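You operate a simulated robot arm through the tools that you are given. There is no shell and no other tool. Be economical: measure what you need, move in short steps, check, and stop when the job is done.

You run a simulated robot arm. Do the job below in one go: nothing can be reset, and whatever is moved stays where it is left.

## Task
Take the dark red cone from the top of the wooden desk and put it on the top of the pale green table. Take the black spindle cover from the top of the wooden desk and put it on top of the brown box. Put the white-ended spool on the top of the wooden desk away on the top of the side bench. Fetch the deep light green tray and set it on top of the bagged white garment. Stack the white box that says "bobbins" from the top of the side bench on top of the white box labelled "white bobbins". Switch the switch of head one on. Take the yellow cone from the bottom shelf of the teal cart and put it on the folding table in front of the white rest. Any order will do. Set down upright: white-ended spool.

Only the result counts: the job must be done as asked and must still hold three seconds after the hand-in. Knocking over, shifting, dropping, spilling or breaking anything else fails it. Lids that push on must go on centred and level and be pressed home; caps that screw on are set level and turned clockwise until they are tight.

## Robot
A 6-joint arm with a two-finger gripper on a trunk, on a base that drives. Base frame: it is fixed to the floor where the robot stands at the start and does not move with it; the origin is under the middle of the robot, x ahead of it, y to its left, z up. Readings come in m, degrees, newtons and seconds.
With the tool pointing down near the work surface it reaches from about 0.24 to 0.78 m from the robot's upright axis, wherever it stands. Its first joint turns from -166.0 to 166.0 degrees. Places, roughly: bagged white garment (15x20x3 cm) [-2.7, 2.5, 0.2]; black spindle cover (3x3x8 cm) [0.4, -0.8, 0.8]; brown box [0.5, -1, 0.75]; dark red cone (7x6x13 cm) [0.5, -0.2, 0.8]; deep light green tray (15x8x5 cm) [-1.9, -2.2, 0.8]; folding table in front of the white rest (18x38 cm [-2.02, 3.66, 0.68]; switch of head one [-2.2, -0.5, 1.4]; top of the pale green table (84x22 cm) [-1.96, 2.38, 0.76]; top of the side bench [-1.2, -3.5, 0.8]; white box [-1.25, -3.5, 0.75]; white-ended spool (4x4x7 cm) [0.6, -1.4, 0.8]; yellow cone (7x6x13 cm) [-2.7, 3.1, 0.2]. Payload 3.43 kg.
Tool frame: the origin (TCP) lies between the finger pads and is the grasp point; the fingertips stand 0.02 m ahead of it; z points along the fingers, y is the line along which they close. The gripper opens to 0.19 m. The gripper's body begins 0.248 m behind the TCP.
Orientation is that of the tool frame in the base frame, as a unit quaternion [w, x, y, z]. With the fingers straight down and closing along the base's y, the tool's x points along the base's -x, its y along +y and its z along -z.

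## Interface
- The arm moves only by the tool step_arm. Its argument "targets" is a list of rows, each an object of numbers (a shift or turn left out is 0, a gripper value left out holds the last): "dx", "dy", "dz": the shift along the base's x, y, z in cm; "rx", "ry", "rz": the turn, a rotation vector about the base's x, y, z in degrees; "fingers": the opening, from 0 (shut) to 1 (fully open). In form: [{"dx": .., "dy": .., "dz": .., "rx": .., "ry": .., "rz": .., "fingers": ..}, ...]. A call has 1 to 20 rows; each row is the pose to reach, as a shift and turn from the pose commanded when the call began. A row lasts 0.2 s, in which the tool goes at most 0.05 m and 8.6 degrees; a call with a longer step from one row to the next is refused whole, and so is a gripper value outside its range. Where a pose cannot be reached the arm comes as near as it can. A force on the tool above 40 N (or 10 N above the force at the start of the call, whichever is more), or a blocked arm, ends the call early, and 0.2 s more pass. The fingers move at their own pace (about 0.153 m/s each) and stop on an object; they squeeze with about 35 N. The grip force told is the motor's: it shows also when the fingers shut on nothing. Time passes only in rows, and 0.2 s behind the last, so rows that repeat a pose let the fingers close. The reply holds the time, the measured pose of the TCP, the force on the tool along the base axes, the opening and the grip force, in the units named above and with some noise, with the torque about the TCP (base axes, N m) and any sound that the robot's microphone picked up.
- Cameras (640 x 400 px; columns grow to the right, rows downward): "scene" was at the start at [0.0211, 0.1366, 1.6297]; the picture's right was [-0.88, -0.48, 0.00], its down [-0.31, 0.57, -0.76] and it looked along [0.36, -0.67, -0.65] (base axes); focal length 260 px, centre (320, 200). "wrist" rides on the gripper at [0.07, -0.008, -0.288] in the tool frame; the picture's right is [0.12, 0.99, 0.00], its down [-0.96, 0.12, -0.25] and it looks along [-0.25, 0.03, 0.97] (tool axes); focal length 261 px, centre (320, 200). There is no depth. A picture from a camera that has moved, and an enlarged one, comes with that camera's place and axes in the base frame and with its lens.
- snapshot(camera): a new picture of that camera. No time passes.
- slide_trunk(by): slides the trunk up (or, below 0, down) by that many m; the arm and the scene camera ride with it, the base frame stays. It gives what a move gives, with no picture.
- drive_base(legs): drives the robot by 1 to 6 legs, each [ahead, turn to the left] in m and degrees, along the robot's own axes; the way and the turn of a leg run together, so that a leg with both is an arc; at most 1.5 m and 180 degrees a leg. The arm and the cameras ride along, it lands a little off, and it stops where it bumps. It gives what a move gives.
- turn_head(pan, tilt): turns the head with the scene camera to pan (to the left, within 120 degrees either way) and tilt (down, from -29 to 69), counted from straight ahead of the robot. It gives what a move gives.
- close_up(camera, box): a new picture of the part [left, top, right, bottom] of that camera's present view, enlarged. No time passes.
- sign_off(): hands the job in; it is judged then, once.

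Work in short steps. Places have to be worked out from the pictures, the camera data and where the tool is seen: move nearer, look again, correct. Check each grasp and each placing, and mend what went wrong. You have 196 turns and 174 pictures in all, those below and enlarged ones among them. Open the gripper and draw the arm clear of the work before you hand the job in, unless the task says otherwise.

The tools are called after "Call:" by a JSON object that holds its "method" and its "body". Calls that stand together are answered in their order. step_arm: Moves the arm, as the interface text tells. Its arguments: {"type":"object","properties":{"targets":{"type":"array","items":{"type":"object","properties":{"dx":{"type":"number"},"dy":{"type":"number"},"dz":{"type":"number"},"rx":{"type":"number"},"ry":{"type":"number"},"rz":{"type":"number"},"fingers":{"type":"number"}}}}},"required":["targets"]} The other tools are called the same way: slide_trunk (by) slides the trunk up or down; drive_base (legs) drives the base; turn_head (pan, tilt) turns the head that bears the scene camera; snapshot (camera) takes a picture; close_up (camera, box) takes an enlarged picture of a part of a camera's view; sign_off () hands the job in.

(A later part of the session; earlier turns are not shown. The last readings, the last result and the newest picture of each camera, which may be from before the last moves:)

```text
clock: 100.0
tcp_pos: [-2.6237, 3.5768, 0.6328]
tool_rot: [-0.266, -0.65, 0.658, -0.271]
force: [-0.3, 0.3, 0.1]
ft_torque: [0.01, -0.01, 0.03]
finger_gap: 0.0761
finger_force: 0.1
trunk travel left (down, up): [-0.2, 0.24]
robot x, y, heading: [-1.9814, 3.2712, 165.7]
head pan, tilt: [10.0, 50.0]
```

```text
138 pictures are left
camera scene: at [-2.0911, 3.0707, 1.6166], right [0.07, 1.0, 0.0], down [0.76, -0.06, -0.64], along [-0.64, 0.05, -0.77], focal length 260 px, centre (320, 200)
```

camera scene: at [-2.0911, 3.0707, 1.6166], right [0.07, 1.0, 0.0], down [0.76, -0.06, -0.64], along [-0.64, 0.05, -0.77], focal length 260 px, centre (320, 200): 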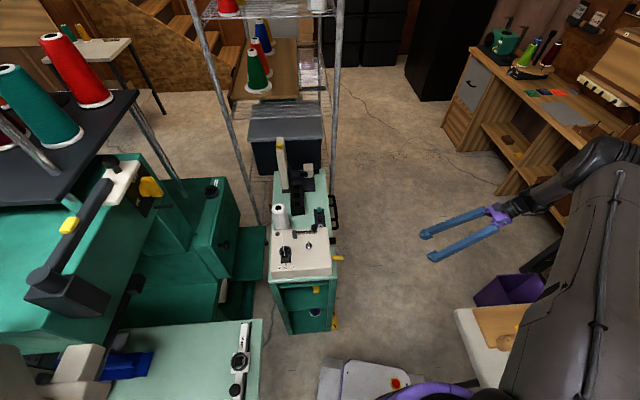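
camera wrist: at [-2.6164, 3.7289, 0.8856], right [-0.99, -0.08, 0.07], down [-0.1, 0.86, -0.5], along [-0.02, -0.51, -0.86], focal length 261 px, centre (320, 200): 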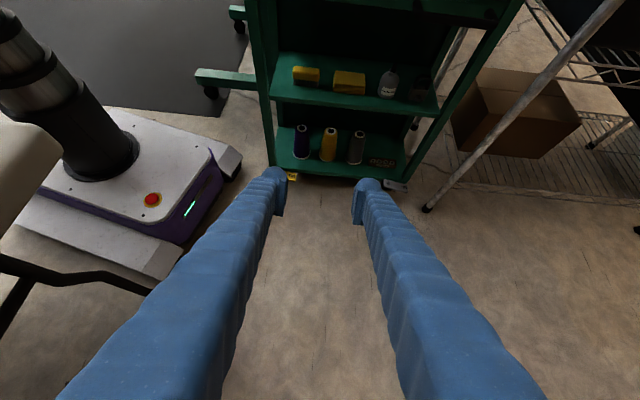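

The yellow cone is at about (-2.645, 3.11), base z≈0.18, with ~10 cm spacing to neighbours. I approach to (-2.645, 3.35, 0.40) and check.

Call:
{"method": "step_arm", "body": {"targets": [{"dx": -0.5, "dy": -3, "dz": -3.5}, {"dx": -1, "dy": -6, "dz": -7}, {"dx": -1.5, "dy": -9, "dz": -10.5}, {"dx": -2.1, "dy": -12, "dz": -14}, {"dx": -2.1, "dy": -15, "dz": -17}, {"dx": -2.1, "dy": -18, "dz": -20}, {"dx": -2.1, "dy": -21, "dz": -22}, {"dx": -2.1, "dy": -22.7, "dz": -23.3}]}}

Call:
{"method": "snapshot", "body": {"camera": "wrist"}}

```text
clock: 101.8
tcp_pos: [-2.6398, 3.3466, 0.3956]
tool_rot: [-0.266, -0.65, 0.658, -0.271]
force: [0.6, -0.1, 0.8]
ft_torque: [0.0, -0.04, 0.01]
finger_gap: 0.0761
finger_force: 0.0
trunk travel left (down, up): [-0.2, 0.24]
robot x, y, heading: [-1.979, 3.2723, 165.8]
head pan, tilt: [10.0, 50.0]
```

```text
137 pictures are left
camera wrist: at [-2.6338, 3.5009, 0.6494], right [-0.99, -0.08, 0.07], down [-0.1, 0.86, -0.5], along [-0.02, -0.51, -0.86], focal length 261 px, centre (320, 200)
```

wrist: 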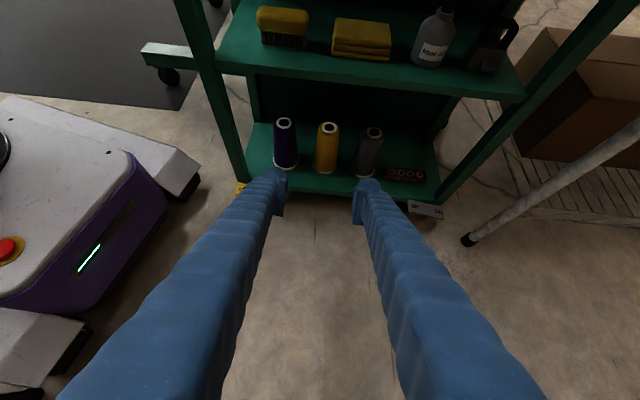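

Two views agree: cone at (-2.648, 3.10), base z≈0.14. I slide in between the neighbours to 4 cm short and check.

Call:
{"method": "step_arm", "body": {"targets": [{"dx": -0.4, "dy": -4, "dz": -3.3}, {"dx": -0.8, "dy": -8, "dz": -6.5}, {"dx": -0.8, "dy": -12, "dz": -10}, {"dx": -0.8, "dy": -15, "dz": -13}, {"dx": -0.8, "dy": -18, "dz": -16}, {"dx": -0.8, "dy": -20, "dz": -18}]}}

Call:
{"method": "snapshot", "body": {"camera": "wrist"}}

```text
refused: row 1 steps farther than a row can; nothing moved
```

```text
136 pictures are left
camera wrist: at [-2.6338, 3.5009, 0.6494], right [-0.99, -0.08, 0.07], down [-0.1, 0.86, -0.5], along [-0.02, -0.51, -0.86], focal length 261 px, centre (320, 200)
```

wrist: 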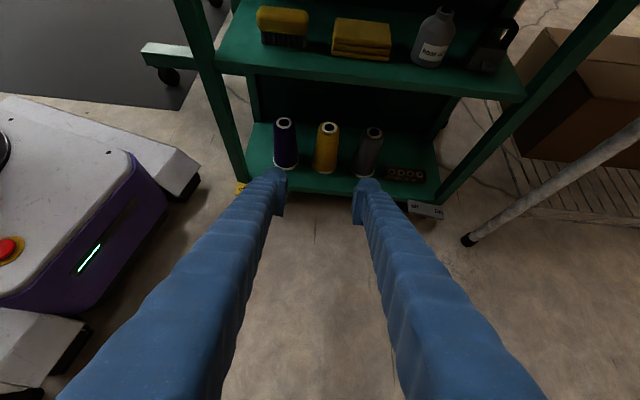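

A step was too long; I repeat with finer rows.

Call:
{"method": "step_arm", "body": {"targets": [{"dx": -0.4, "dy": -3, "dz": -2.7}, {"dx": -0.8, "dy": -6, "dz": -5.4}, {"dx": -0.8, "dy": -9, "dz": -8.1}, {"dx": -0.8, "dy": -12, "dz": -10.8}, {"dx": -0.8, "dy": -15, "dz": -13.5}, {"dx": -0.8, "dy": -18, "dz": -16}, {"dx": -0.8, "dy": -20, "dz": -17.5}]}}

Call:
{"method": "snapshot", "body": {"camera": "wrist"}}

```text
clock: 103.4
tcp_pos: [-2.6492, 3.1468, 0.2232]
tool_rot: [-0.267, -0.649, 0.659, -0.27]
force: [0.2, -0.1, 1.0]
ft_torque: [-0.02, -0.02, 0.0]
finger_gap: 0.0758
finger_force: 0.1
trunk travel left (down, up): [-0.2, 0.24]
robot x, y, heading: [-1.9818, 3.2709, 166.0]
head pan, tilt: [10.0, 50.0]
```

```text
135 pictures are left
camera wrist: at [-2.6418, 3.2987, 0.4772], right [-0.99, -0.08, 0.07], down [-0.1, 0.86, -0.5], along [-0.03, -0.51, -0.86], focal length 261 px, centre (320, 200)
```

wrist: 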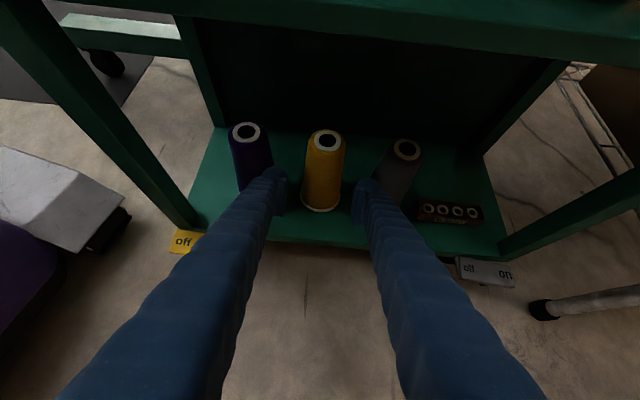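

Aligned well between neighbours. I go the last 4.7 cm and close on the yellow cone.

Call:
{"method": "step_arm", "body": {"targets": [{"dx": -0.2, "dy": -2, "dz": -1.3}, {"dx": -0.3, "dy": -4.6, "dz": -2.8}, {"dx": -0.3, "dy": -4.6, "dz": -2.8, "fingers": 0.25}, {"dx": -0.3, "dy": -4.6, "dz": -2.8, "fingers": 0.1}, {"dx": -0.3, "dy": -4.6, "dz": -2.8, "fingers": 0.1}, {"dx": -0.3, "dy": -4.6, "dz": -2.8, "fingers": 0.1}]}}

Call:
{"method": "snapshot", "body": {"camera": "wrist"}}

```text
clock: 104.8
tcp_pos: [-2.6441, 3.0994, 0.217]
tool_rot: [-0.266, -0.65, 0.659, -0.27]
force: [-1.4, -2.0, 2.8]
ft_torque: [-0.18, 0.04, -0.04]
finger_gap: 0.0429
finger_force: 35.4
out of reach, approached as far as the arm can: row 1, 2, 3, 4, 5, 6
trunk travel left (down, up): [-0.2, 0.24]
robot x, y, heading: [-1.9784, 3.271, 166.1]
head pan, tilt: [10.0, 50.0]
```

```text
134 pictures are left
camera wrist: at [-2.6368, 3.252, 0.4709], right [-0.99, -0.08, 0.07], down [-0.1, 0.86, -0.5], along [-0.03, -0.5, -0.86], focal length 261 px, centre (320, 200)
```

wrist: 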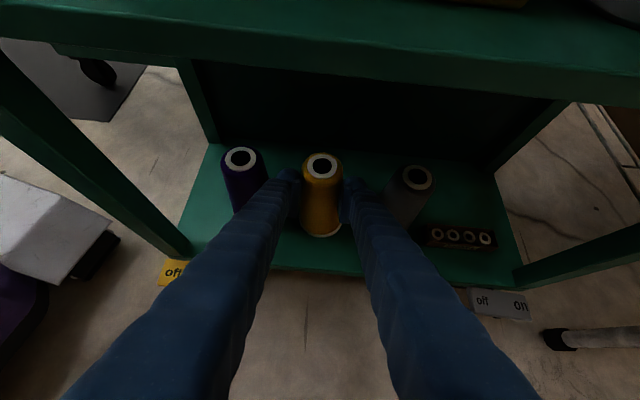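

Gripped but a little high because of reach (z 0.217). I reopen, slide the trunk down 2.5 cm and regrip lower for a safer hold.

Call:
{"method": "step_arm", "body": {"targets": [{"fingers": 0.3}, {"fingers": 0.4}, {"fingers": 0.4}]}}

Call:
{"method": "slide_trunk", "body": {"by": -0.025}}

Call:
{"method": "snapshot", "body": {"camera": "wrist"}}

```text
clock: 105.6
tcp_pos: [-2.6443, 3.0994, 0.2171]
tool_rot: [-0.265, -0.65, 0.659, -0.27]
force: [-0.2, 0.3, 0.2]
ft_torque: [0.0, -0.02, 0.0]
finger_gap: 0.0761
finger_force: 0.0
trunk travel left (down, up): [-0.2, 0.24]
robot x, y, heading: [-1.9798, 3.269, 165.6]
head pan, tilt: [10.0, 50.0]
```

```text
clock: 106.3
tcp_pos: [-2.6446, 3.0995, 0.1915]
tool_rot: [-0.266, -0.65, 0.659, -0.27]
force: [0.3, 0.6, 0.6]
ft_torque: [0.04, -0.03, 0.03]
finger_gap: 0.076
finger_force: 0.1
trunk travel left (down, up): [-0.175, 0.265]
robot x, y, heading: [-1.9817, 3.2744, 165.9]
head pan, tilt: [10.0, 50.0]
```

```text
133 pictures are left
camera wrist: at [-2.6367, 3.252, 0.4459], right [-0.99, -0.08, 0.07], down [-0.1, 0.86, -0.5], along [-0.03, -0.5, -0.86], focal length 261 px, centre (320, 200)
```

wrist: 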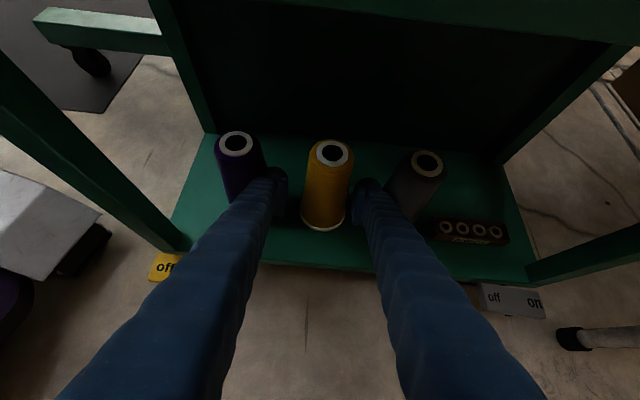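

Call:
{"method": "step_arm", "body": {"targets": [{"fingers": 0.25}, {"fingers": 0.1}, {"fingers": 0.1}, {"fingers": 0.1}, {"dz": 1}, {"dz": 2}, {"dz": 2.5}]}}

Call:
{"method": "snapshot", "body": {"camera": "wrist"}}

```text
clock: 107.9
tcp_pos: [-2.6448, 3.1017, 0.2172]
tool_rot: [-0.266, -0.65, 0.659, -0.27]
force: [-0.7, 0.0, -0.8]
ft_torque: [0.07, -0.01, 0.02]
finger_gap: 0.0467
finger_force: 34.9
trunk travel left (down, up): [-0.175, 0.265]
robot x, y, heading: [-1.979, 3.2723, 165.8]
head pan, tilt: [10.0, 50.0]
```

```text
132 pictures are left
camera wrist: at [-2.6371, 3.2524, 0.4706], right [-0.99, -0.07, 0.07], down [-0.1, 0.86, -0.5], along [-0.03, -0.5, -0.86], focal length 261 px, centre (320, 200)
```

wrist: 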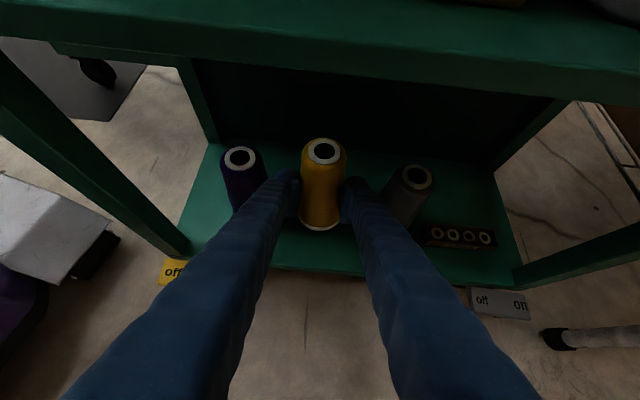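

The cone is lifted clear. I pull it out along +y, then raise it.

Call:
{"method": "step_arm", "body": {"targets": [{"dy": 3}, {"dy": 7}, {"dy": 11.5}, {"dy": 16}, {"dy": 20.5}, {"dy": 25}, {"dy": 29}, {"dy": 32, "dz": 3}, {"dy": 33, "dz": 7.5}, {"dy": 33, "dz": 12}, {"dy": 33, "dz": 16.5}, {"dy": 33, "dz": 21}, {"dy": 33, "dz": 25.5}, {"dy": 33, "dz": 30}, {"dy": 33, "dz": 34.5}, {"dy": 33, "dz": 39}, {"dy": 33, "dz": 43.5}, {"dy": 33, "dz": 48}, {"dy": 33, "dz": 52.5}, {"dy": 33, "dz": 57}]}}

Call:
{"method": "snapshot", "body": {"camera": "wrist"}}

Call:
{"method": "turn_head", "body": {"pan": -55, "tilt": 45}}

Call:
{"method": "snapshot", "body": {"camera": "scene"}}

```text
clock: 112.1
tcp_pos: [-2.6427, 3.4293, 0.7886]
tool_rot: [-0.266, -0.65, 0.659, -0.271]
force: [0.5, 0.6, -1.1]
ft_torque: [0.02, 0.0, -0.05]
finger_gap: 0.0465
finger_force: 35.1
out of reach, approached as far as the arm can: row 5, 6, 7, 8
trunk travel left (down, up): [-0.175, 0.265]
robot x, y, heading: [-1.9831, 3.2724, 165.7]
head pan, tilt: [10.0, 50.0]
```

```text
131 pictures are left
camera wrist: at [-2.6364, 3.5814, 1.0415], right [-0.99, -0.07, 0.07], down [-0.1, 0.86, -0.5], along [-0.02, -0.5, -0.86], focal length 261 px, centre (320, 200)
```

wrist: 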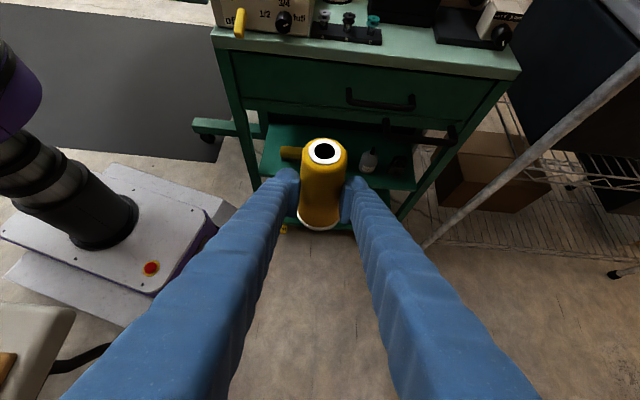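

```text
clock: 113.4
tcp_pos: [-2.6436, 3.4306, 0.7879]
tool_rot: [-0.266, -0.65, 0.659, -0.27]
force: [0.2, -0.1, -0.3]
ft_torque: [0.05, 0.0, 0.03]
finger_gap: 0.0462
finger_force: 35.4
trunk travel left (down, up): [-0.175, 0.265]
robot x, y, heading: [-1.9829, 3.2663, 165.8]
head pan, tilt: [-55.0, 45.0]
```

```text
130 pictures are left
camera scene: at [-2.0431, 3.141, 1.5986], right [0.93, 0.36, 0.0], down [0.25, -0.66, -0.71], along [-0.25, 0.66, -0.71], focal length 260 px, centre (320, 200)
```

scene: 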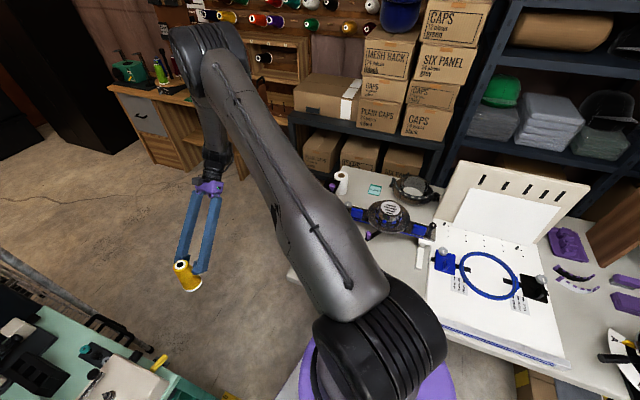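

Cone held firmly. I raise it to z≈1.0 and swing over the folding table towards (-2.04, 3.66), turning the tool -90° about vertical.

Call:
{"method": "step_arm", "body": {"targets": [{"dz": 4.2}, {"dz": 8.4}, {"dz": 12.6}, {"dz": 16.8}, {"dz": 21}, {"dx": 4, "dy": 1.5, "dz": 21, "rz": -6}, {"dx": 8, "dy": 3, "dz": 21, "rz": -12}, {"dx": 12, "dy": 4.6, "dz": 21, "rz": -18}, {"dx": 16, "dy": 6.1, "dz": 21, "rz": -24}, {"dx": 20, "dy": 7.7, "dz": 21, "rz": -30}, {"dx": 24, "dy": 9.2, "dz": 21, "rz": -36}, {"dx": 28, "dy": 10.7, "dz": 21, "rz": -42}, {"dx": 32, "dy": 12.3, "dz": 21, "rz": -48}, {"dx": 36, "dy": 13.8, "dz": 21, "rz": -54}, {"dx": 40, "dy": 15.3, "dz": 21, "rz": -60}, {"dx": 44, "dy": 16.8, "dz": 21, "rz": -66}, {"dx": 48, "dy": 18.4, "dz": 21, "rz": -72}, {"dx": 52, "dy": 20, "dz": 21, "rz": -78}, {"dx": 56, "dy": 21.5, "dz": 21, "rz": -84}, {"dx": 60, "dy": 23, "dz": 21, "rz": -90}]}}

Call:
{"method": "snapshot", "body": {"camera": "wrist"}}

Call:
{"method": "snapshot", "body": {"camera": "scene"}}

```text
clock: 117.6
tcp_pos: [-2.0425, 3.662, 0.9949]
tool_rot: [-0.379, 0.007, 0.925, -0.002]
force: [-0.6, -0.3, -2.0]
ft_torque: [0.02, -0.05, -0.01]
finger_gap: 0.0464
finger_force: 35.3
trunk travel left (down, up): [-0.175, 0.265]
robot x, y, heading: [-1.9799, 3.2716, 165.9]
head pan, tilt: [-55.0, 45.0]
```

```text
129 pictures are left
camera wrist: at [-1.8907, 3.654, 1.2496], right [-0.07, 0.99, 0.07], down [0.86, 0.1, -0.5], along [-0.5, 0.03, -0.86], focal length 261 px, centre (320, 200)
```

wrist: 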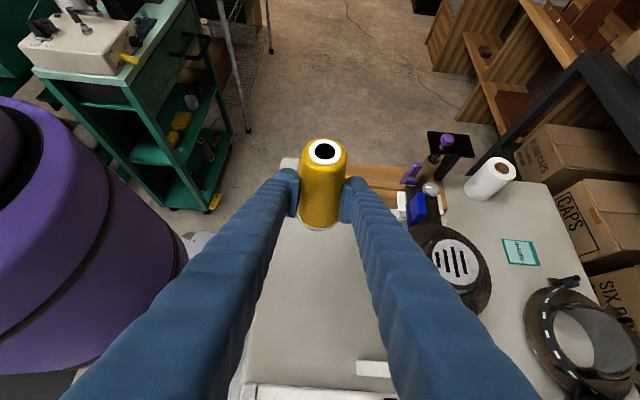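

```text
128 pictures are left
camera scene: at [-2.0406, 3.1404, 1.5987], right [0.93, 0.36, 0.0], down [0.25, -0.66, -0.71], along [-0.25, 0.66, -0.71], focal length 260 px, centre (320, 200)
```

scene: 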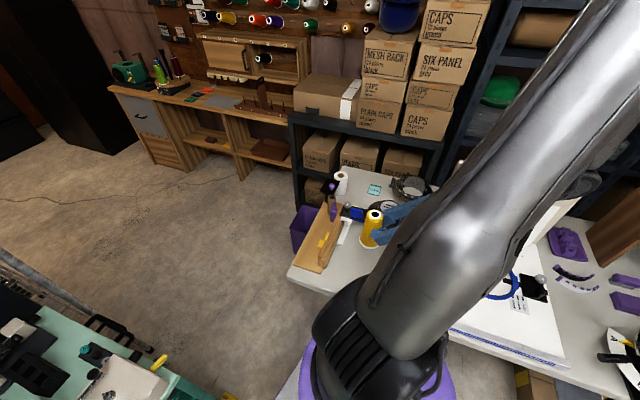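

Area below is clear. I lower to TCP z≈0.78, then slowly to contact.

Call:
{"method": "step_arm", "body": {"targets": [{"dz": -4.5}, {"dz": -9}, {"dz": -13.5}, {"dz": -17.5}, {"dz": -20.5}, {"dz": -21.5}, {"dz": -22.2}, {"dz": -22.8}, {"dz": -23.4}, {"dz": -24}, {"dz": -24.6}]}}

Call:
{"method": "close_up", "body": {"camera": "scene", "box": [310, 190, 410, 310]}}

```text
clock: 119.5
tcp_pos: [-2.0439, 3.6643, 0.7723]
tool_rot: [-0.381, 0.006, 0.925, 0.0]
force: [1.1, 1.0, 6.7]
ft_torque: [-0.04, 0.26, 0.01]
finger_gap: 0.0462
finger_force: 34.9
trunk travel left (down, up): [-0.175, 0.265]
robot x, y, heading: [-1.9827, 3.2669, 165.7]
head pan, tilt: [-55.0, 45.0]
stopped in row 9: the force on the tool passed its limit at 51 N (the readings are from after the stop); the commanded pose is now the measured one
```

```text
3.33 times, centred on (360, 250) of scene
camera zoom: at [-2.0412, 3.14, 1.5986], right [0.93, 0.36, 0.0], down [0.25, -0.66, -0.71], along [-0.25, 0.66, -0.71], focal length 866 px, centre (187, 33)
```

zoom: 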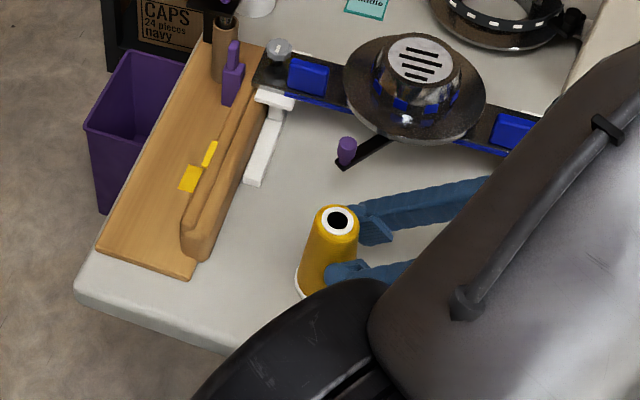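

Contact at 0.772. I release and withdraw backwards along the fingers, then up.

Call:
{"method": "step_arm", "body": {"targets": [{"dz": 0.2}, {"dz": 0.2, "fingers": 0.35}, {"dz": 0.2, "fingers": 0.5}, {"dz": 0.2, "fingers": 0.6}, {"dx": 3, "dz": 3.2, "fingers": 0.6}, {"dx": 6, "dz": 6.2}, {"dx": 9, "dz": 9.2}, {"dx": 10, "dz": 13}, {"dx": 10, "dz": 17.5}, {"dx": 10, "dz": 22}, {"dx": 10, "dz": 26.5}]}}

Call:
{"method": "snapshot", "body": {"camera": "scene"}}

Call:
{"method": "snapshot", "body": {"camera": "wrist"}}

```text
clock: 121.9
tcp_pos: [-1.9421, 3.6658, 1.0377]
tool_rot: [-0.382, 0.006, 0.924, 0.0]
force: [-0.2, 1.0, 0.0]
ft_torque: [-0.03, -0.06, 0.05]
finger_gap: 0.1139
finger_force: 0.0
trunk travel left (down, up): [-0.175, 0.265]
robot x, y, heading: [-1.9784, 3.2688, 165.9]
head pan, tilt: [-55.0, 45.0]
```

```text
126 pictures are left
camera scene: at [-2.0412, 3.1407, 1.5987], right [0.93, 0.36, 0.0], down [0.25, -0.66, -0.71], along [-0.25, 0.66, -0.71], focal length 260 px, centre (320, 200)
```

scene: 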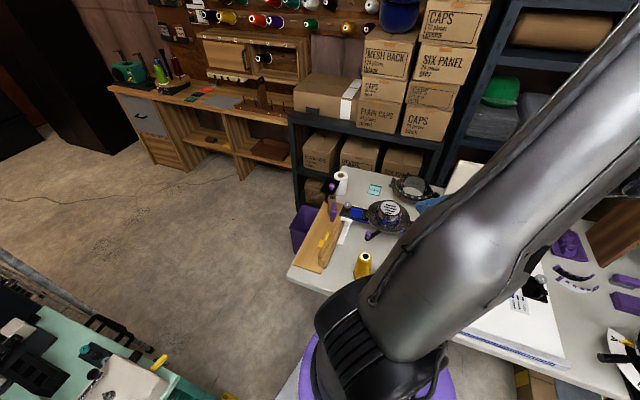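

```text
125 pictures are left
camera wrist: at [-1.7902, 3.6584, 1.29], right [-0.07, 0.99, 0.08], down [0.86, 0.1, -0.5], along [-0.51, 0.03, -0.86], focal length 261 px, centre (320, 200)
```

wrist: 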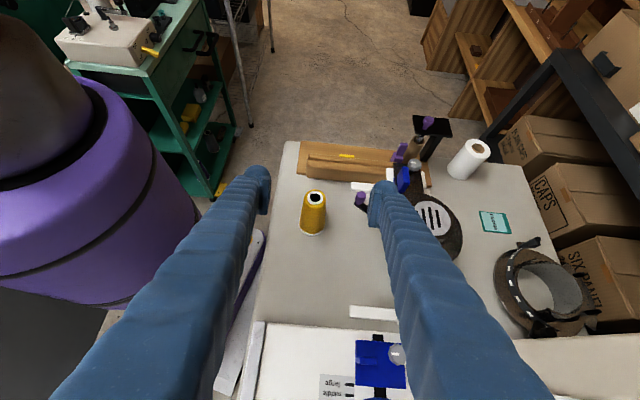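

Yellow cone stands upright. Before leaving, I look from here for the bagged garment near (-2.7, 2.5, 0.2).

Call:
{"method": "turn_head", "body": {"pan": 58, "tilt": 50}}

Call:
{"method": "snapshot", "body": {"camera": "scene"}}

```text
clock: 123.8
tcp_pos: [-1.9426, 3.667, 1.0353]
tool_rot: [-0.381, 0.007, 0.925, 0.0]
force: [0.3, -0.2, 0.1]
ft_torque: [0.01, 0.0, 0.06]
finger_gap: 0.1138
finger_force: 0.0
trunk travel left (down, up): [-0.175, 0.265]
robot x, y, heading: [-1.9788, 3.2694, 165.9]
head pan, tilt: [58.0, 50.0]
```

```text
124 pictures are left
camera scene: at [-2.0676, 3.0112, 1.5917], right [-0.69, 0.72, 0.0], down [0.55, 0.53, -0.64], along [-0.46, -0.45, -0.77], focal length 260 px, centre (320, 200)
```

scene: 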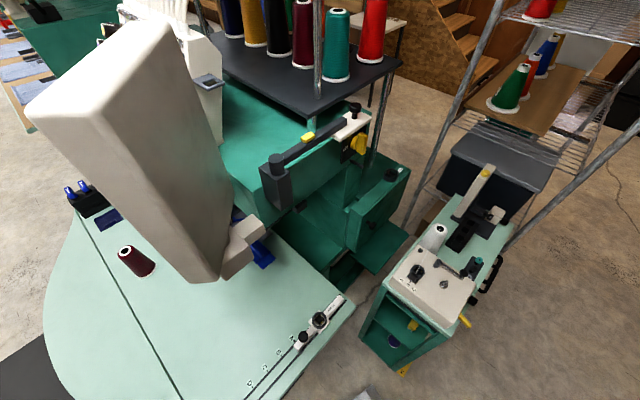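

The garment must be inside the machine's lower bay, hidden from here. I swing the arm back to the front of the robot keeping its pitch, and then back out.

Call:
{"method": "step_arm", "body": {"targets": [{"dx": -3, "dy": 0}, {"dx": -7, "dy": -1}, {"dx": -11, "dy": -2}, {"dx": -15, "dy": -4}, {"dx": -19, "dy": -6.5}, {"dx": -23, "dy": -9}, {"dx": -27, "dy": -12}, {"dx": -31, "dy": -15}, {"dx": -34, "dy": -18}, {"dx": -37, "dy": -21}, {"dx": -39, "dy": -25}, {"dx": -41, "dy": -29}, {"dx": -42, "dy": -31}]}}

Call:
{"method": "snapshot", "body": {"camera": "wrist"}}

```text
clock: 126.8
tcp_pos: [-2.4383, 3.521, 1.1777]
tool_rot: [-0.358, 0.052, 0.932, 0.006]
force: [0.4, -1.0, 0.0]
ft_torque: [0.15, -0.01, -0.12]
finger_gap: 0.1138
finger_force: 0.0
out of reach, approached as far as the arm can: row 5, 6, 7, 8, 9, 10, 11, 12, 13
trunk travel left (down, up): [-0.175, 0.265]
robot x, y, heading: [-1.9826, 3.2666, 166.0]
head pan, tilt: [58.0, 50.0]
stopped in row 13: the arm was blocked; the commanded pose is now the measured one
```

```text
123 pictures are left
camera wrist: at [-2.2988, 3.5059, 1.4386], right [0.01, 1.0, 0.05], down [0.89, 0.01, -0.46], along [-0.46, 0.05, -0.88], focal length 261 px, centre (320, 200)
```

wrist: 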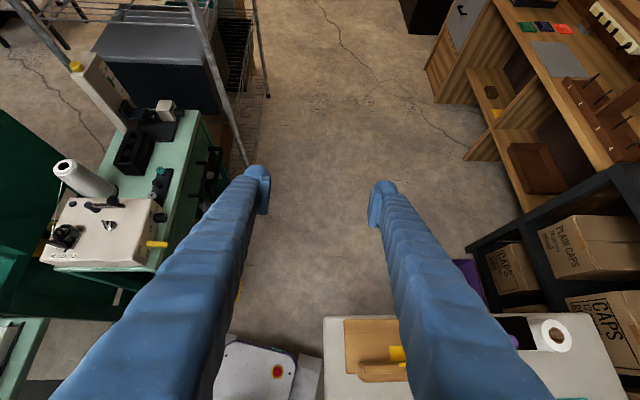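

The pitched pose is hard to hold there. I straighten the tool to vertical, then yaw back toward the natural orientation.

Call:
{"method": "step_arm", "body": {"targets": [{"ry": -7}, {"ry": -14}, {"ry": -21}, {"ry": -28}, {"ry": -35}, {"ry": -42}]}}

Call:
{"method": "step_arm", "body": {"targets": [{"rz": 8, "dy": -2}, {"rz": 16, "dy": -4}, {"rz": 24, "dy": -6}, {"rz": 32, "dy": -8}, {"rz": 40, "dy": -10}, {"rz": 48, "dy": -12}, {"rz": 56, "dy": -14}, {"rz": 64, "dy": -15}, {"rz": 72, "dy": -16}, {"rz": 80, "dy": -16}]}}

```text
clock: 128.2
tcp_pos: [-2.439, 3.5233, 1.1763]
tool_rot: [0.0, 0.048, 0.999, 0.023]
force: [-0.2, -0.5, -0.4]
ft_torque: [-0.04, -0.12, 0.03]
finger_gap: 0.1141
finger_force: 0.1
trunk travel left (down, up): [-0.175, 0.265]
robot x, y, heading: [-1.9807, 3.2718, 165.9]
head pan, tilt: [58.0, 50.0]
```

```text
clock: 130.4
tcp_pos: [-2.4378, 3.3632, 1.1768]
tool_rot: [-0.015, -0.607, 0.794, 0.017]
force: [-0.2, -0.6, 0.3]
ft_torque: [-0.02, 0.01, 0.01]
finger_gap: 0.1138
finger_force: 0.0
trunk travel left (down, up): [-0.175, 0.265]
robot x, y, heading: [-1.978, 3.2727, 166.1]
head pan, tilt: [58.0, 50.0]
```

I back out of the gap and go round to the front of the machine to look beneath the table.

Call:
{"method": "drive_base", "body": {"legs": [[-1.1, 0], [0, 50], [0, 54], [0.65, 0]]}}

```text
clock: 143.2
tcp_pos: [-1.1639, 2.5938, 1.1789]
tool_rot: [0.023, 0.959, -0.281, -0.004]
force: [-1.4, 0.7, -0.1]
ft_torque: [-0.2, -0.34, 0.0]
finger_gap: 0.1142
finger_force: 0.1
trunk travel left (down, up): [-0.175, 0.265]
robot x, y, heading: [-0.9843, 3.0333, -119.7]
head pan, tilt: [58.0, 50.0]
stopped in leg 3: the robot was blocked; the commanded pose is now the measured one
```

Call:
{"method": "drive_base", "body": {"legs": [[0, 30], [0.65, 0]]}}

Call:
{"method": "drive_base", "body": {"legs": [[0, -45], [0, -43]]}}

```text
clock: 150.2
tcp_pos: [-0.9082, 1.9089, 1.1804]
tool_rot: [0.024, 1.0, -0.021, 0.002]
force: [0.3, -0.4, 0.1]
ft_torque: [0.02, 0.02, 0.0]
finger_gap: 0.114
finger_force: 0.0
trunk travel left (down, up): [-0.175, 0.265]
robot x, y, heading: [-0.9693, 2.3758, -89.4]
head pan, tilt: [58.0, 50.0]
```

```text
clock: 156.0
tcp_pos: [-1.4324, 2.2275, 1.1794]
tool_rot: [0.017, 0.754, -0.657, -0.015]
force: [-0.2, -0.9, 0.5]
ft_torque: [0.31, 0.09, -0.03]
finger_gap: 0.1141
finger_force: 0.0
trunk travel left (down, up): [-0.175, 0.265]
robot x, y, heading: [-0.9651, 2.3207, -170.7]
head pan, tilt: [58.0, 50.0]
stopped in leg 2: the robot was blocked; the commanded pose is now the measured one
```

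I back up 0.3 m, then lower the arm with the tool pitched nearly horizontal to view under the table.

Call:
{"method": "drive_base", "body": {"legs": [[-0.3, 0]]}}

Call:
{"method": "step_arm", "body": {"targets": [{"ry": 8, "dz": -3}, {"ry": 16, "dz": -7}, {"ry": 24, "dz": -11}, {"ry": 32, "dz": -15}, {"ry": 40, "dz": -19}, {"ry": 48, "dz": -23}, {"ry": 56, "dz": -27}, {"ry": 64, "dz": -31}, {"ry": 72, "dz": -35}, {"ry": 78, "dz": -39}, {"ry": 78, "dz": -43}, {"ry": 78, "dz": -47}, {"ry": 78, "dz": -51}, {"ry": 78, "dz": -55}, {"ry": 78, "dz": -59}, {"ry": 78, "dz": -63}, {"ry": 78, "dz": -66}]}}

Call:
{"method": "snapshot", "body": {"camera": "wrist"}}

```text
clock: 158.5
tcp_pos: [-1.1407, 2.2756, 1.1799]
tool_rot: [0.019, 0.753, -0.657, -0.014]
force: [0.5, -0.1, 0.7]
ft_torque: [-0.04, 0.04, -0.02]
finger_gap: 0.1139
finger_force: 0.1
trunk travel left (down, up): [-0.175, 0.265]
robot x, y, heading: [-0.6783, 2.3645, -171.0]
head pan, tilt: [58.0, 50.0]
```

```text
clock: 162.3
tcp_pos: [-1.3552, 1.6857, 1.1136]
tool_rot: [0.759, 0.367, -0.533, -0.065]
force: [-0.9, 2.6, 1.7]
ft_torque: [0.23, -0.21, 0.73]
finger_gap: 0.114
finger_force: 0.1
out of reach, approached as far as the arm can: row 3, 4, 5, 6, 7, 8, 9, 10, 11, 12, 15, 16, 17
trunk travel left (down, up): [-0.175, 0.265]
robot x, y, heading: [-0.6737, 2.3667, -170.9]
head pan, tilt: [58.0, 50.0]
stopped in row 17: the arm was blocked; the commanded pose is now the measured one
```

```text
122 pictures are left
camera wrist: at [-1.0767, 1.786, 1.1145], right [-0.24, 0.66, 0.71], down [-0.23, 0.68, -0.7], along [-0.94, -0.33, -0.01], focal length 261 px, centre (320, 200)
```

wrist: 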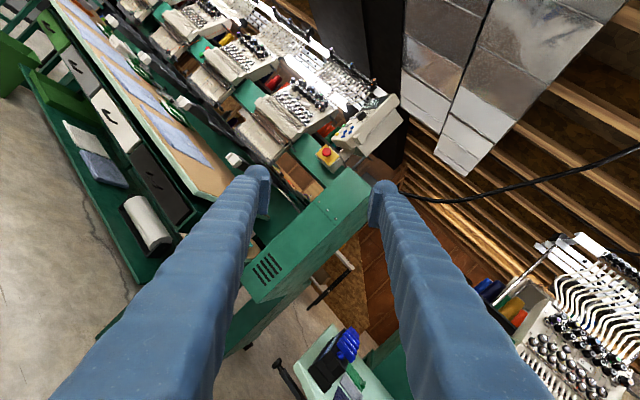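

The arm drifted since the close pose was unreachable. I move to a proper extended pose (tool horizontal, farther out), then lower it.

Call:
{"method": "step_arm", "body": {"targets": [{"dy": 4.5, "dx": -1}, {"dy": 9, "dx": -2}, {"dy": 13.5, "dx": -3}, {"dy": 18, "dx": -4}, {"dy": 22.5, "dx": -5, "rz": -3}, {"dy": 27, "dx": -6, "rz": -6}, {"dy": 31.5, "dx": -7, "rz": -9}, {"dy": 36, "dx": -8, "rz": -12}, {"dy": 40.5, "dx": -9, "rz": -15}, {"dy": 45, "dx": -10, "rz": -18}, {"dy": 49.5, "dx": -11, "rz": -18}]}}

```text
clock: 164.7
tcp_pos: [-1.4985, 2.1625, 1.128]
tool_rot: [0.732, 0.287, -0.591, -0.182]
force: [0.3, -0.5, 0.7]
ft_torque: [-0.01, -0.03, -0.19]
finger_gap: 0.1142
finger_force: 0.1
out of reach, approached as far as the arm can: row 6, 7, 8, 9, 10, 11
trunk travel left (down, up): [-0.175, 0.265]
robot x, y, heading: [-0.6792, 2.3673, -170.8]
head pan, tilt: [58.0, 50.0]
```

Call:
{"method": "step_arm", "body": {"targets": [{"dz": -4.5, "dx": 1}, {"dz": -9, "dx": 2}, {"dz": -13.5, "dx": 3}, {"dz": -18, "dx": 4}, {"dz": -22.5, "dx": 5}, {"dz": -27, "dx": 6}, {"dz": -31.5, "dx": 6}, {"dz": -36, "dx": 6}, {"dz": -40.5, "dx": 6}, {"dz": -45, "dx": 6}, {"dz": -49.5, "dx": 6}, {"dz": -54, "dx": 6}, {"dz": -58, "dx": 6}]}}

Call:
{"method": "snapshot", "body": {"camera": "wrist"}}

```text
clock: 167.5
tcp_pos: [-1.4886, 2.1348, 0.5298]
tool_rot: [0.738, 0.284, -0.583, -0.184]
force: [-0.5, 0.6, -0.6]
ft_torque: [0.01, -0.02, -0.04]
finger_gap: 0.1137
finger_force: 0.1
out of reach, approached as far as the arm can: row 1, 2, 3, 4, 5, 6, 7, 8, 9, 10, 11, 12, 13
trunk travel left (down, up): [-0.175, 0.265]
robot x, y, heading: [-0.6759, 2.3636, -171.0]
head pan, tilt: [58.0, 50.0]
```

```text
121 pictures are left
camera wrist: at [-1.192, 2.1452, 0.5327], right [-0.03, 0.7, 0.72], down [-0.01, 0.72, -0.7], along [-1.0, -0.03, -0.01], focal length 261 px, centre (320, 200)
```

wrist: 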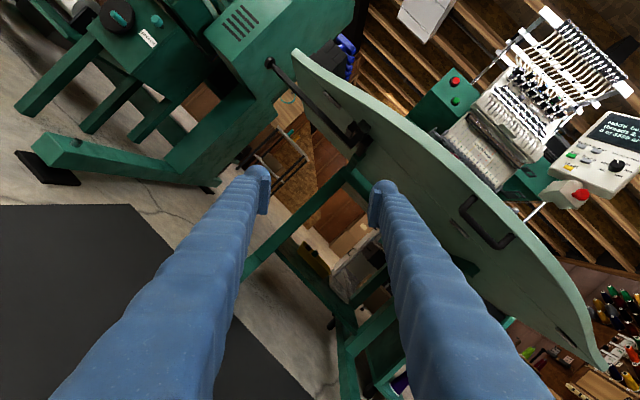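

Call:
{"method": "close_up", "body": {"camera": "wrist", "box": [250, 160, 410, 360]}}

```text
2.00 times, centred on (330, 260) of wrist
camera zoom: at [-1.192, 2.1452, 0.5327], right [-0.03, 0.7, 0.72], down [-0.01, 0.72, -0.7], along [-1.0, -0.03, -0.01], focal length 521 px, centre (300, 80)
```

zoom: 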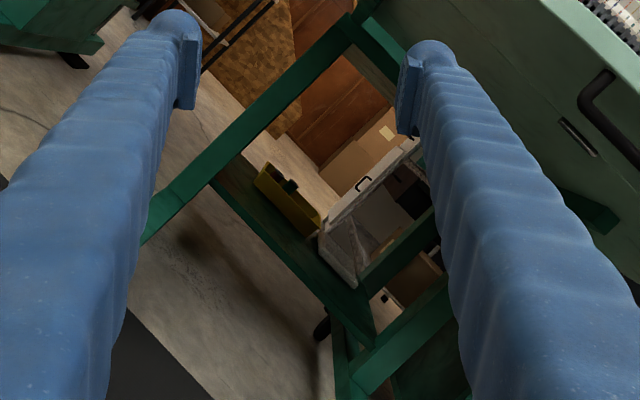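

The garment lies on the machine stand's low shelf, reachable best from the corridor by the cart (+y side). I'll handle that when I bring the tray. Now I raise the arm and head for the switch.

Call:
{"method": "step_arm", "body": {"targets": [{"dz": 4.5}, {"dz": 9}, {"dz": 13.5}, {"dz": 18}, {"dz": 22.5}, {"dz": 27}, {"dz": 31.5}, {"dz": 36}, {"dz": 40.5}, {"dz": 45}, {"dz": 49.5}, {"dz": 54}]}}

Call:
{"method": "drive_base", "body": {"legs": [[0, 40], [0, 40], [1.2, 0], [1.2, 0]]}}

Call:
{"method": "turn_head", "body": {"pan": -60, "tilt": 15}}

Call:
{"method": "snapshot", "body": {"camera": "scene"}}

```text
clock: 170.1
tcp_pos: [-1.5112, 2.1255, 1.0837]
tool_rot: [0.734, 0.285, -0.589, -0.183]
force: [-0.8, -0.1, -0.4]
ft_torque: [0.0, -0.03, -0.01]
finger_gap: 0.114
finger_force: 0.1
out of reach, approached as far as the arm can: row 1, 2, 3, 4, 5, 6, 7, 8, 9, 10, 11, 12
trunk travel left (down, up): [-0.175, 0.265]
robot x, y, heading: [-0.68, 2.3659, -171.2]
head pan, tilt: [58.0, 50.0]
```

```text
clock: 174.6
tcp_pos: [-0.9943, 1.5538, 1.0842]
tool_rot: [0.739, 0.516, -0.402, 0.163]
force: [-1.9, 0.0, 0.0]
ft_torque: [0.07, 0.01, 0.28]
finger_gap: 0.114
finger_force: 0.1
trunk travel left (down, up): [-0.175, 0.265]
robot x, y, heading: [-0.7332, 2.3972, -116.2]
head pan, tilt: [58.0, 50.0]
stopped in leg 2: the robot was blocked; the commanded pose is now the measured one
```

```text
clock: 176.5
tcp_pos: [-0.991, 1.5537, 1.0821]
tool_rot: [0.738, 0.517, -0.401, 0.164]
force: [-1.4, 0.3, 0.8]
ft_torque: [-0.02, 0.01, 0.0]
finger_gap: 0.1138
finger_force: 0.0
trunk travel left (down, up): [-0.175, 0.265]
robot x, y, heading: [-0.7368, 2.3988, -115.9]
head pan, tilt: [-60.0, 15.0]
```

```text
119 pictures are left
camera scene: at [-0.6309, 2.3166, 1.6474], right [-0.07, 1.0, 0.0], down [0.26, 0.02, -0.97], along [-0.96, -0.07, -0.26], focal length 260 px, centre (320, 200)
```

scene: 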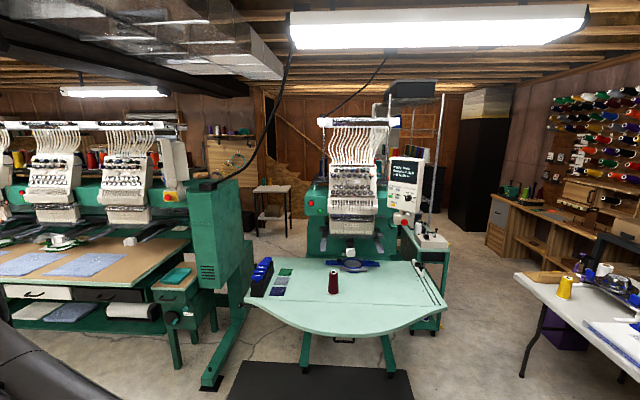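

Both cones stand. I finish the turn to face -y and drive south.

Call:
{"method": "drive_base", "body": {"legs": [[0, 24], [1.3, 0], [1.0, 0]]}}

Call:
{"method": "snapshot", "body": {"camera": "scene"}}

```text
clock: 194.0
tcp_pos: [-0.7111, -0.8018, 1.0808]
tool_rot: [0.688, 0.59, -0.284, 0.313]
force: [0.2, -0.4, -0.1]
ft_torque: [-0.04, 0.02, -0.01]
finger_gap: 0.1138
finger_force: 0.1
trunk travel left (down, up): [-0.175, 0.265]
robot x, y, heading: [-0.818, 0.0747, -92.3]
head pan, tilt: [-60.0, 15.0]
```

```text
118 pictures are left
camera scene: at [-0.6895, 0.0426, 1.6454], right [-0.46, 0.89, 0.0], down [0.23, 0.12, -0.97], along [-0.86, -0.45, -0.26], focal length 260 px, centre (320, 200)
```

scene: 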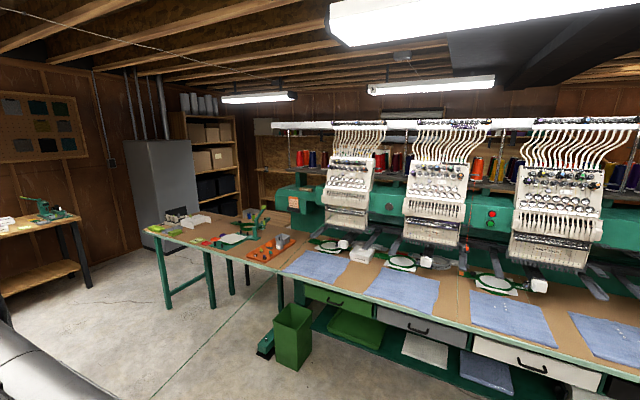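

Call:
{"method": "close_up", "body": {"camera": "scene", "box": [290, 110, 410, 270]}}

Call:
{"method": "close_up", "body": {"camera": "scene", "box": [130, 190, 310, 290]}}

```text
2.50 times, centred on (350, 190) of scene
camera zoom: at [-0.6895, 0.0426, 1.6454], right [-0.46, 0.89, 0.0], down [0.23, 0.12, -0.97], along [-0.86, -0.45, -0.26], focal length 649 px, centre (245, 225)
```

zoom: 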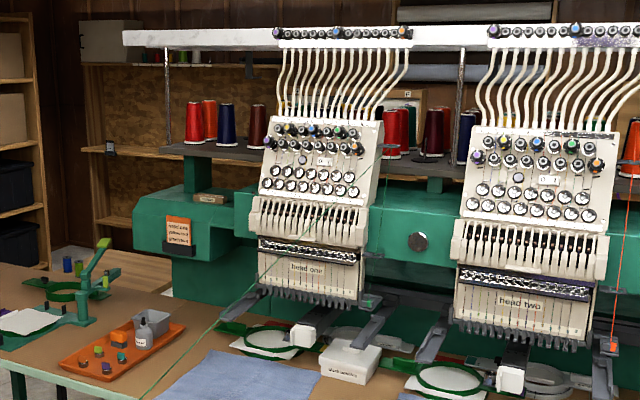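

```text
3.56 times, centred on (220, 240) of scene
camera zoom: at [-0.6895, 0.0426, 1.6454], right [-0.46, 0.89, 0.0], down [0.23, 0.12, -0.97], along [-0.86, -0.45, -0.26], focal length 924 px, centre (676, 58)
```

zoom: 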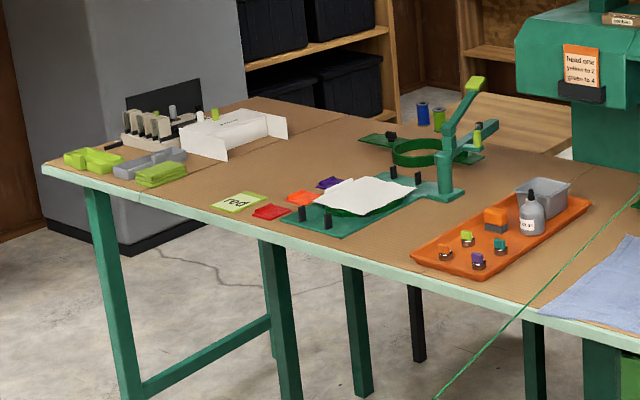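

Head one is the leftmost; its small "0 1" rocker is near the middle. A green thread seems to span in the air towards head one; I check where it runs relative to my arm.

Call:
{"method": "turn_head", "body": {"pan": -15, "tilt": 35}}

Call:
{"method": "snapshot", "body": {"camera": "scene"}}

Call:
{"method": "snapshot", "body": {"camera": "wrist"}}

```text
clock: 195.1
tcp_pos: [-0.712, -0.8024, 1.0822]
tool_rot: [0.689, 0.589, -0.285, 0.312]
force: [-0.3, 0.4, -0.2]
ft_torque: [0.0, 0.0, 0.02]
finger_gap: 0.114
finger_force: 0.0
trunk travel left (down, up): [-0.175, 0.265]
robot x, y, heading: [-0.8183, 0.0717, -92.4]
head pan, tilt: [-15.0, 35.0]
```

```text
115 pictures are left
camera scene: at [-0.6331, 0.0023, 1.6134], right [-0.95, 0.3, 0.0], down [0.17, 0.55, -0.82], along [-0.24, -0.78, -0.57], focal length 260 px, centre (320, 200)
```

scene: 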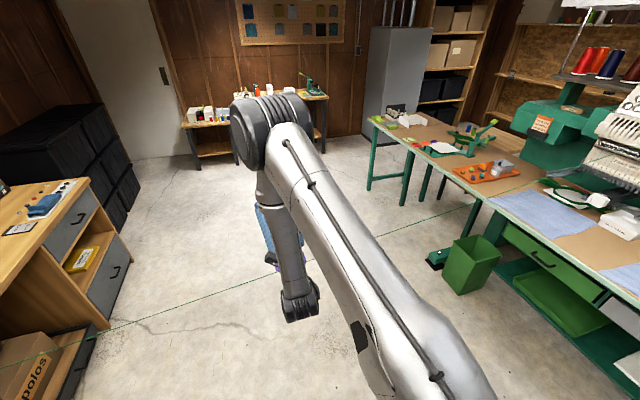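

```text
114 pictures are left
camera wrist: at [-0.6529, -0.5109, 1.0884], right [-0.68, 0.12, 0.72], down [-0.7, 0.17, -0.69], along [-0.2, -0.98, -0.03], focal length 261 px, centre (320, 200)
```

wrist: 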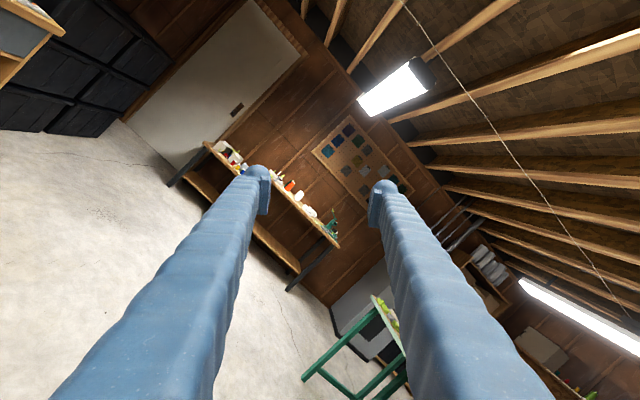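

The thread shows no deflection, so it appears not to be touched. I drive to a stance in front of head one, facing -x.

Call:
{"method": "drive_base", "body": {"legs": [[0.57, 0], [0, -45], [0, -43]]}}

Call:
{"method": "turn_head", "body": {"pan": 0, "tilt": 10}}

Call:
{"method": "snapshot", "body": {"camera": "scene"}}

```text
clock: 203.3
tcp_pos: [-1.4542, -1.1254, 1.0822]
tool_rot: [0.756, 0.41, -0.511, -0.016]
force: [0.9, -1.8, 0.2]
ft_torque: [-0.08, 0.01, -0.41]
finger_gap: 0.114
finger_force: 0.0
trunk travel left (down, up): [-0.175, 0.265]
robot x, y, heading: [-0.8017, -0.5352, -144.8]
head pan, tilt: [-15.0, 35.0]
stopped in leg 3: the robot was blocked; the commanded pose is now the measured one
```

```text
clock: 204.2
tcp_pos: [-1.4562, -1.1199, 1.0832]
tool_rot: [0.756, 0.408, -0.511, -0.016]
force: [-0.3, -0.3, -0.2]
ft_torque: [0.03, 0.0, 0.05]
finger_gap: 0.1141
finger_force: 0.0
trunk travel left (down, up): [-0.175, 0.265]
robot x, y, heading: [-0.8043, -0.5366, -144.6]
head pan, tilt: [0.0, 10.0]
```

```text
113 pictures are left
camera scene: at [-0.7435, -0.7485, 1.6534], right [-0.58, 0.81, 0.0], down [0.14, 0.1, -0.98], along [-0.8, -0.57, -0.18], focal length 260 px, centre (320, 200)
```

scene: 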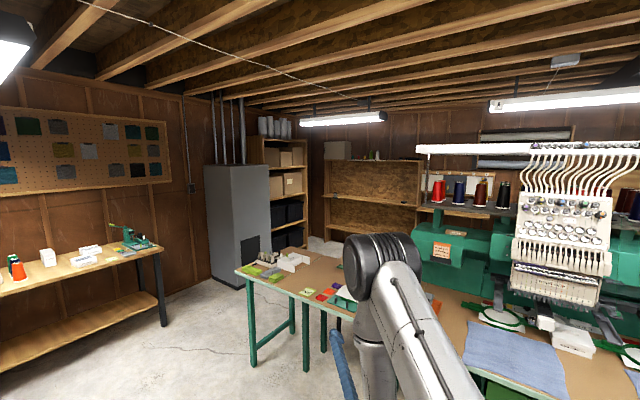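

Call:
{"method": "drive_base", "body": {"legs": [[0, -34]]}}

Call:
{"method": "snapshot", "body": {"camera": "scene"}}

Call:
{"method": "snapshot", "body": {"camera": "wrist"}}

```text
clock: 207.0
tcp_pos: [-1.6721, -0.6606, 1.0845]
tool_rot: [0.718, 0.242, -0.609, -0.236]
force: [-0.4, -1.2, -0.1]
ft_torque: [0.0, 0.0, -0.06]
finger_gap: 0.1139
finger_force: 0.0
trunk travel left (down, up): [-0.175, 0.265]
robot x, y, heading: [-0.8076, -0.5792, -178.4]
head pan, tilt: [0.0, 10.0]
```

```text
112 pictures are left
camera scene: at [-0.8729, -0.7887, 1.6535], right [-0.03, 1.0, 0.0], down [0.17, 0.01, -0.98], along [-0.98, -0.03, -0.17], focal length 260 px, centre (320, 200)
```

scene: 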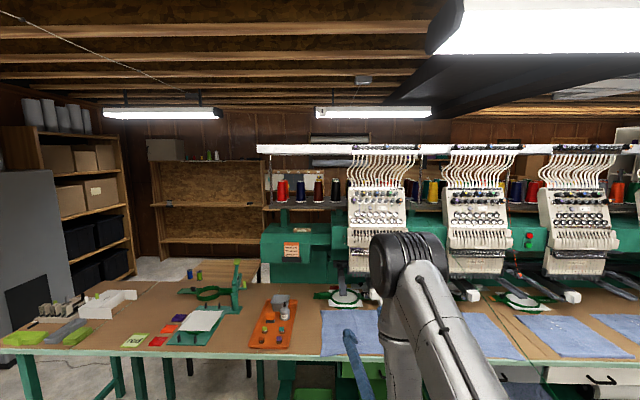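

```text
111 pictures are left
camera wrist: at [-1.3787, -0.6929, 1.0901], right [0.06, 0.69, 0.72], down [0.11, 0.71, -0.69], along [-0.99, 0.12, -0.03], focal length 261 px, centre (320, 200)
```

wrist: 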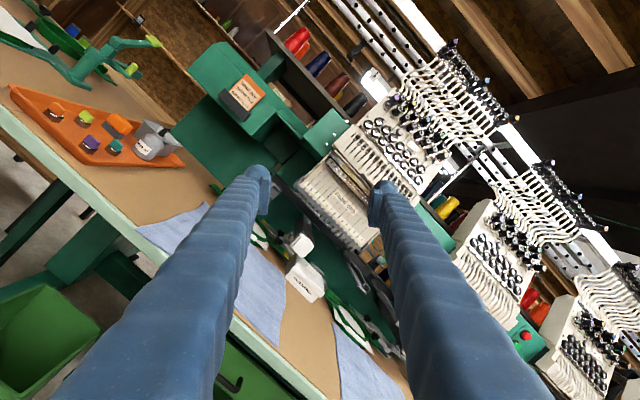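

Call:
{"method": "close_up", "body": {"camera": "scene", "box": [330, 140, 430, 280]}}

Call:
{"method": "step_arm", "body": {"targets": [{"rx": -8}, {"rx": -16}, {"rx": -24}, {"rx": -32}, {"rx": -40}, {"rx": -46}]}}

Call:
{"method": "slide_trunk", "body": {"by": 0.25}}

Call:
{"method": "snapshot", "body": {"camera": "wrist"}}

```text
2.86 times, centred on (380, 210) of scene
camera zoom: at [-0.8729, -0.7887, 1.6535], right [-0.03, 1.0, 0.0], down [0.17, 0.01, -0.98], along [-0.98, -0.03, -0.17], focal length 742 px, centre (149, 171)
```

zoom: 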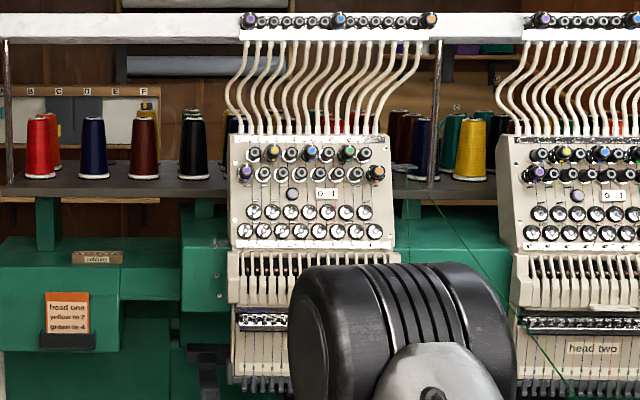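

```text
clock: 208.4
tcp_pos: [-1.6723, -0.6598, 1.0839]
tool_rot: [0.755, 0.061, -0.648, -0.081]
force: [-0.9, 0.2, 0.0]
ft_torque: [0.03, 0.01, -0.08]
finger_gap: 0.114
finger_force: 0.0
out of reach, approached as far as the arm can: row 4, 5, 6
trunk travel left (down, up): [-0.175, 0.265]
robot x, y, heading: [-0.8064, -0.5798, -178.3]
head pan, tilt: [0.0, 10.0]
```

```text
clock: 211.0
tcp_pos: [-1.6729, -0.6608, 1.3334]
tool_rot: [0.755, 0.06, -0.648, -0.081]
force: [1.0, -0.5, -0.2]
ft_torque: [-0.02, 0.0, -0.01]
finger_gap: 0.1141
finger_force: 0.1
trunk travel left (down, up): [-0.425, 0.015]
robot x, y, heading: [-0.8057, -0.5785, -178.1]
head pan, tilt: [0.0, 10.0]
```

```text
109 pictures are left
camera wrist: at [-1.3787, -0.6856, 1.3551], right [0.06, 0.95, 0.31], down [0.11, 0.3, -0.95], along [-0.99, 0.09, -0.08], focal length 261 px, centre (320, 200)
```

wrist: 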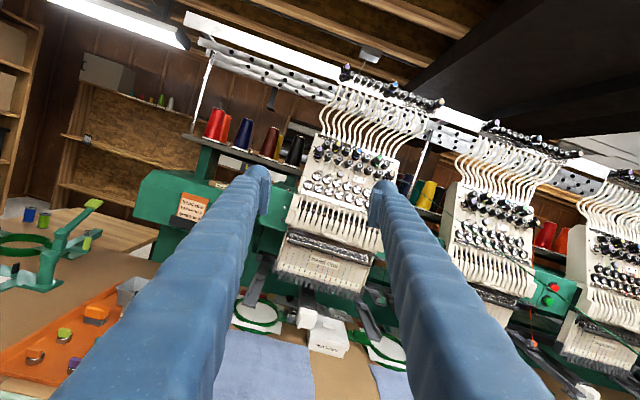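

Triangulating puts the switch at about (-2.164, -0.515, 1.39). I zoom the wrist view on it.

Call:
{"method": "close_up", "body": {"camera": "wrist", "box": [310, 130, 400, 220]}}

```text
4.44 times, centred on (355, 175) of wrist
camera zoom: at [-1.3787, -0.6856, 1.3551], right [0.06, 0.95, 0.31], down [0.11, 0.3, -0.95], along [-0.99, 0.09, -0.08], focal length 1158 px, centre (164, 311)
```

zoom: 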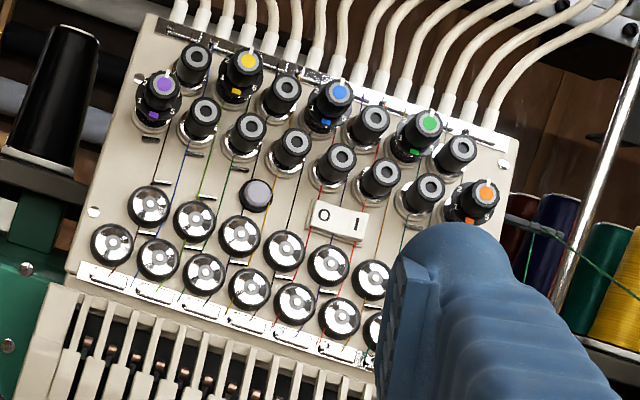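

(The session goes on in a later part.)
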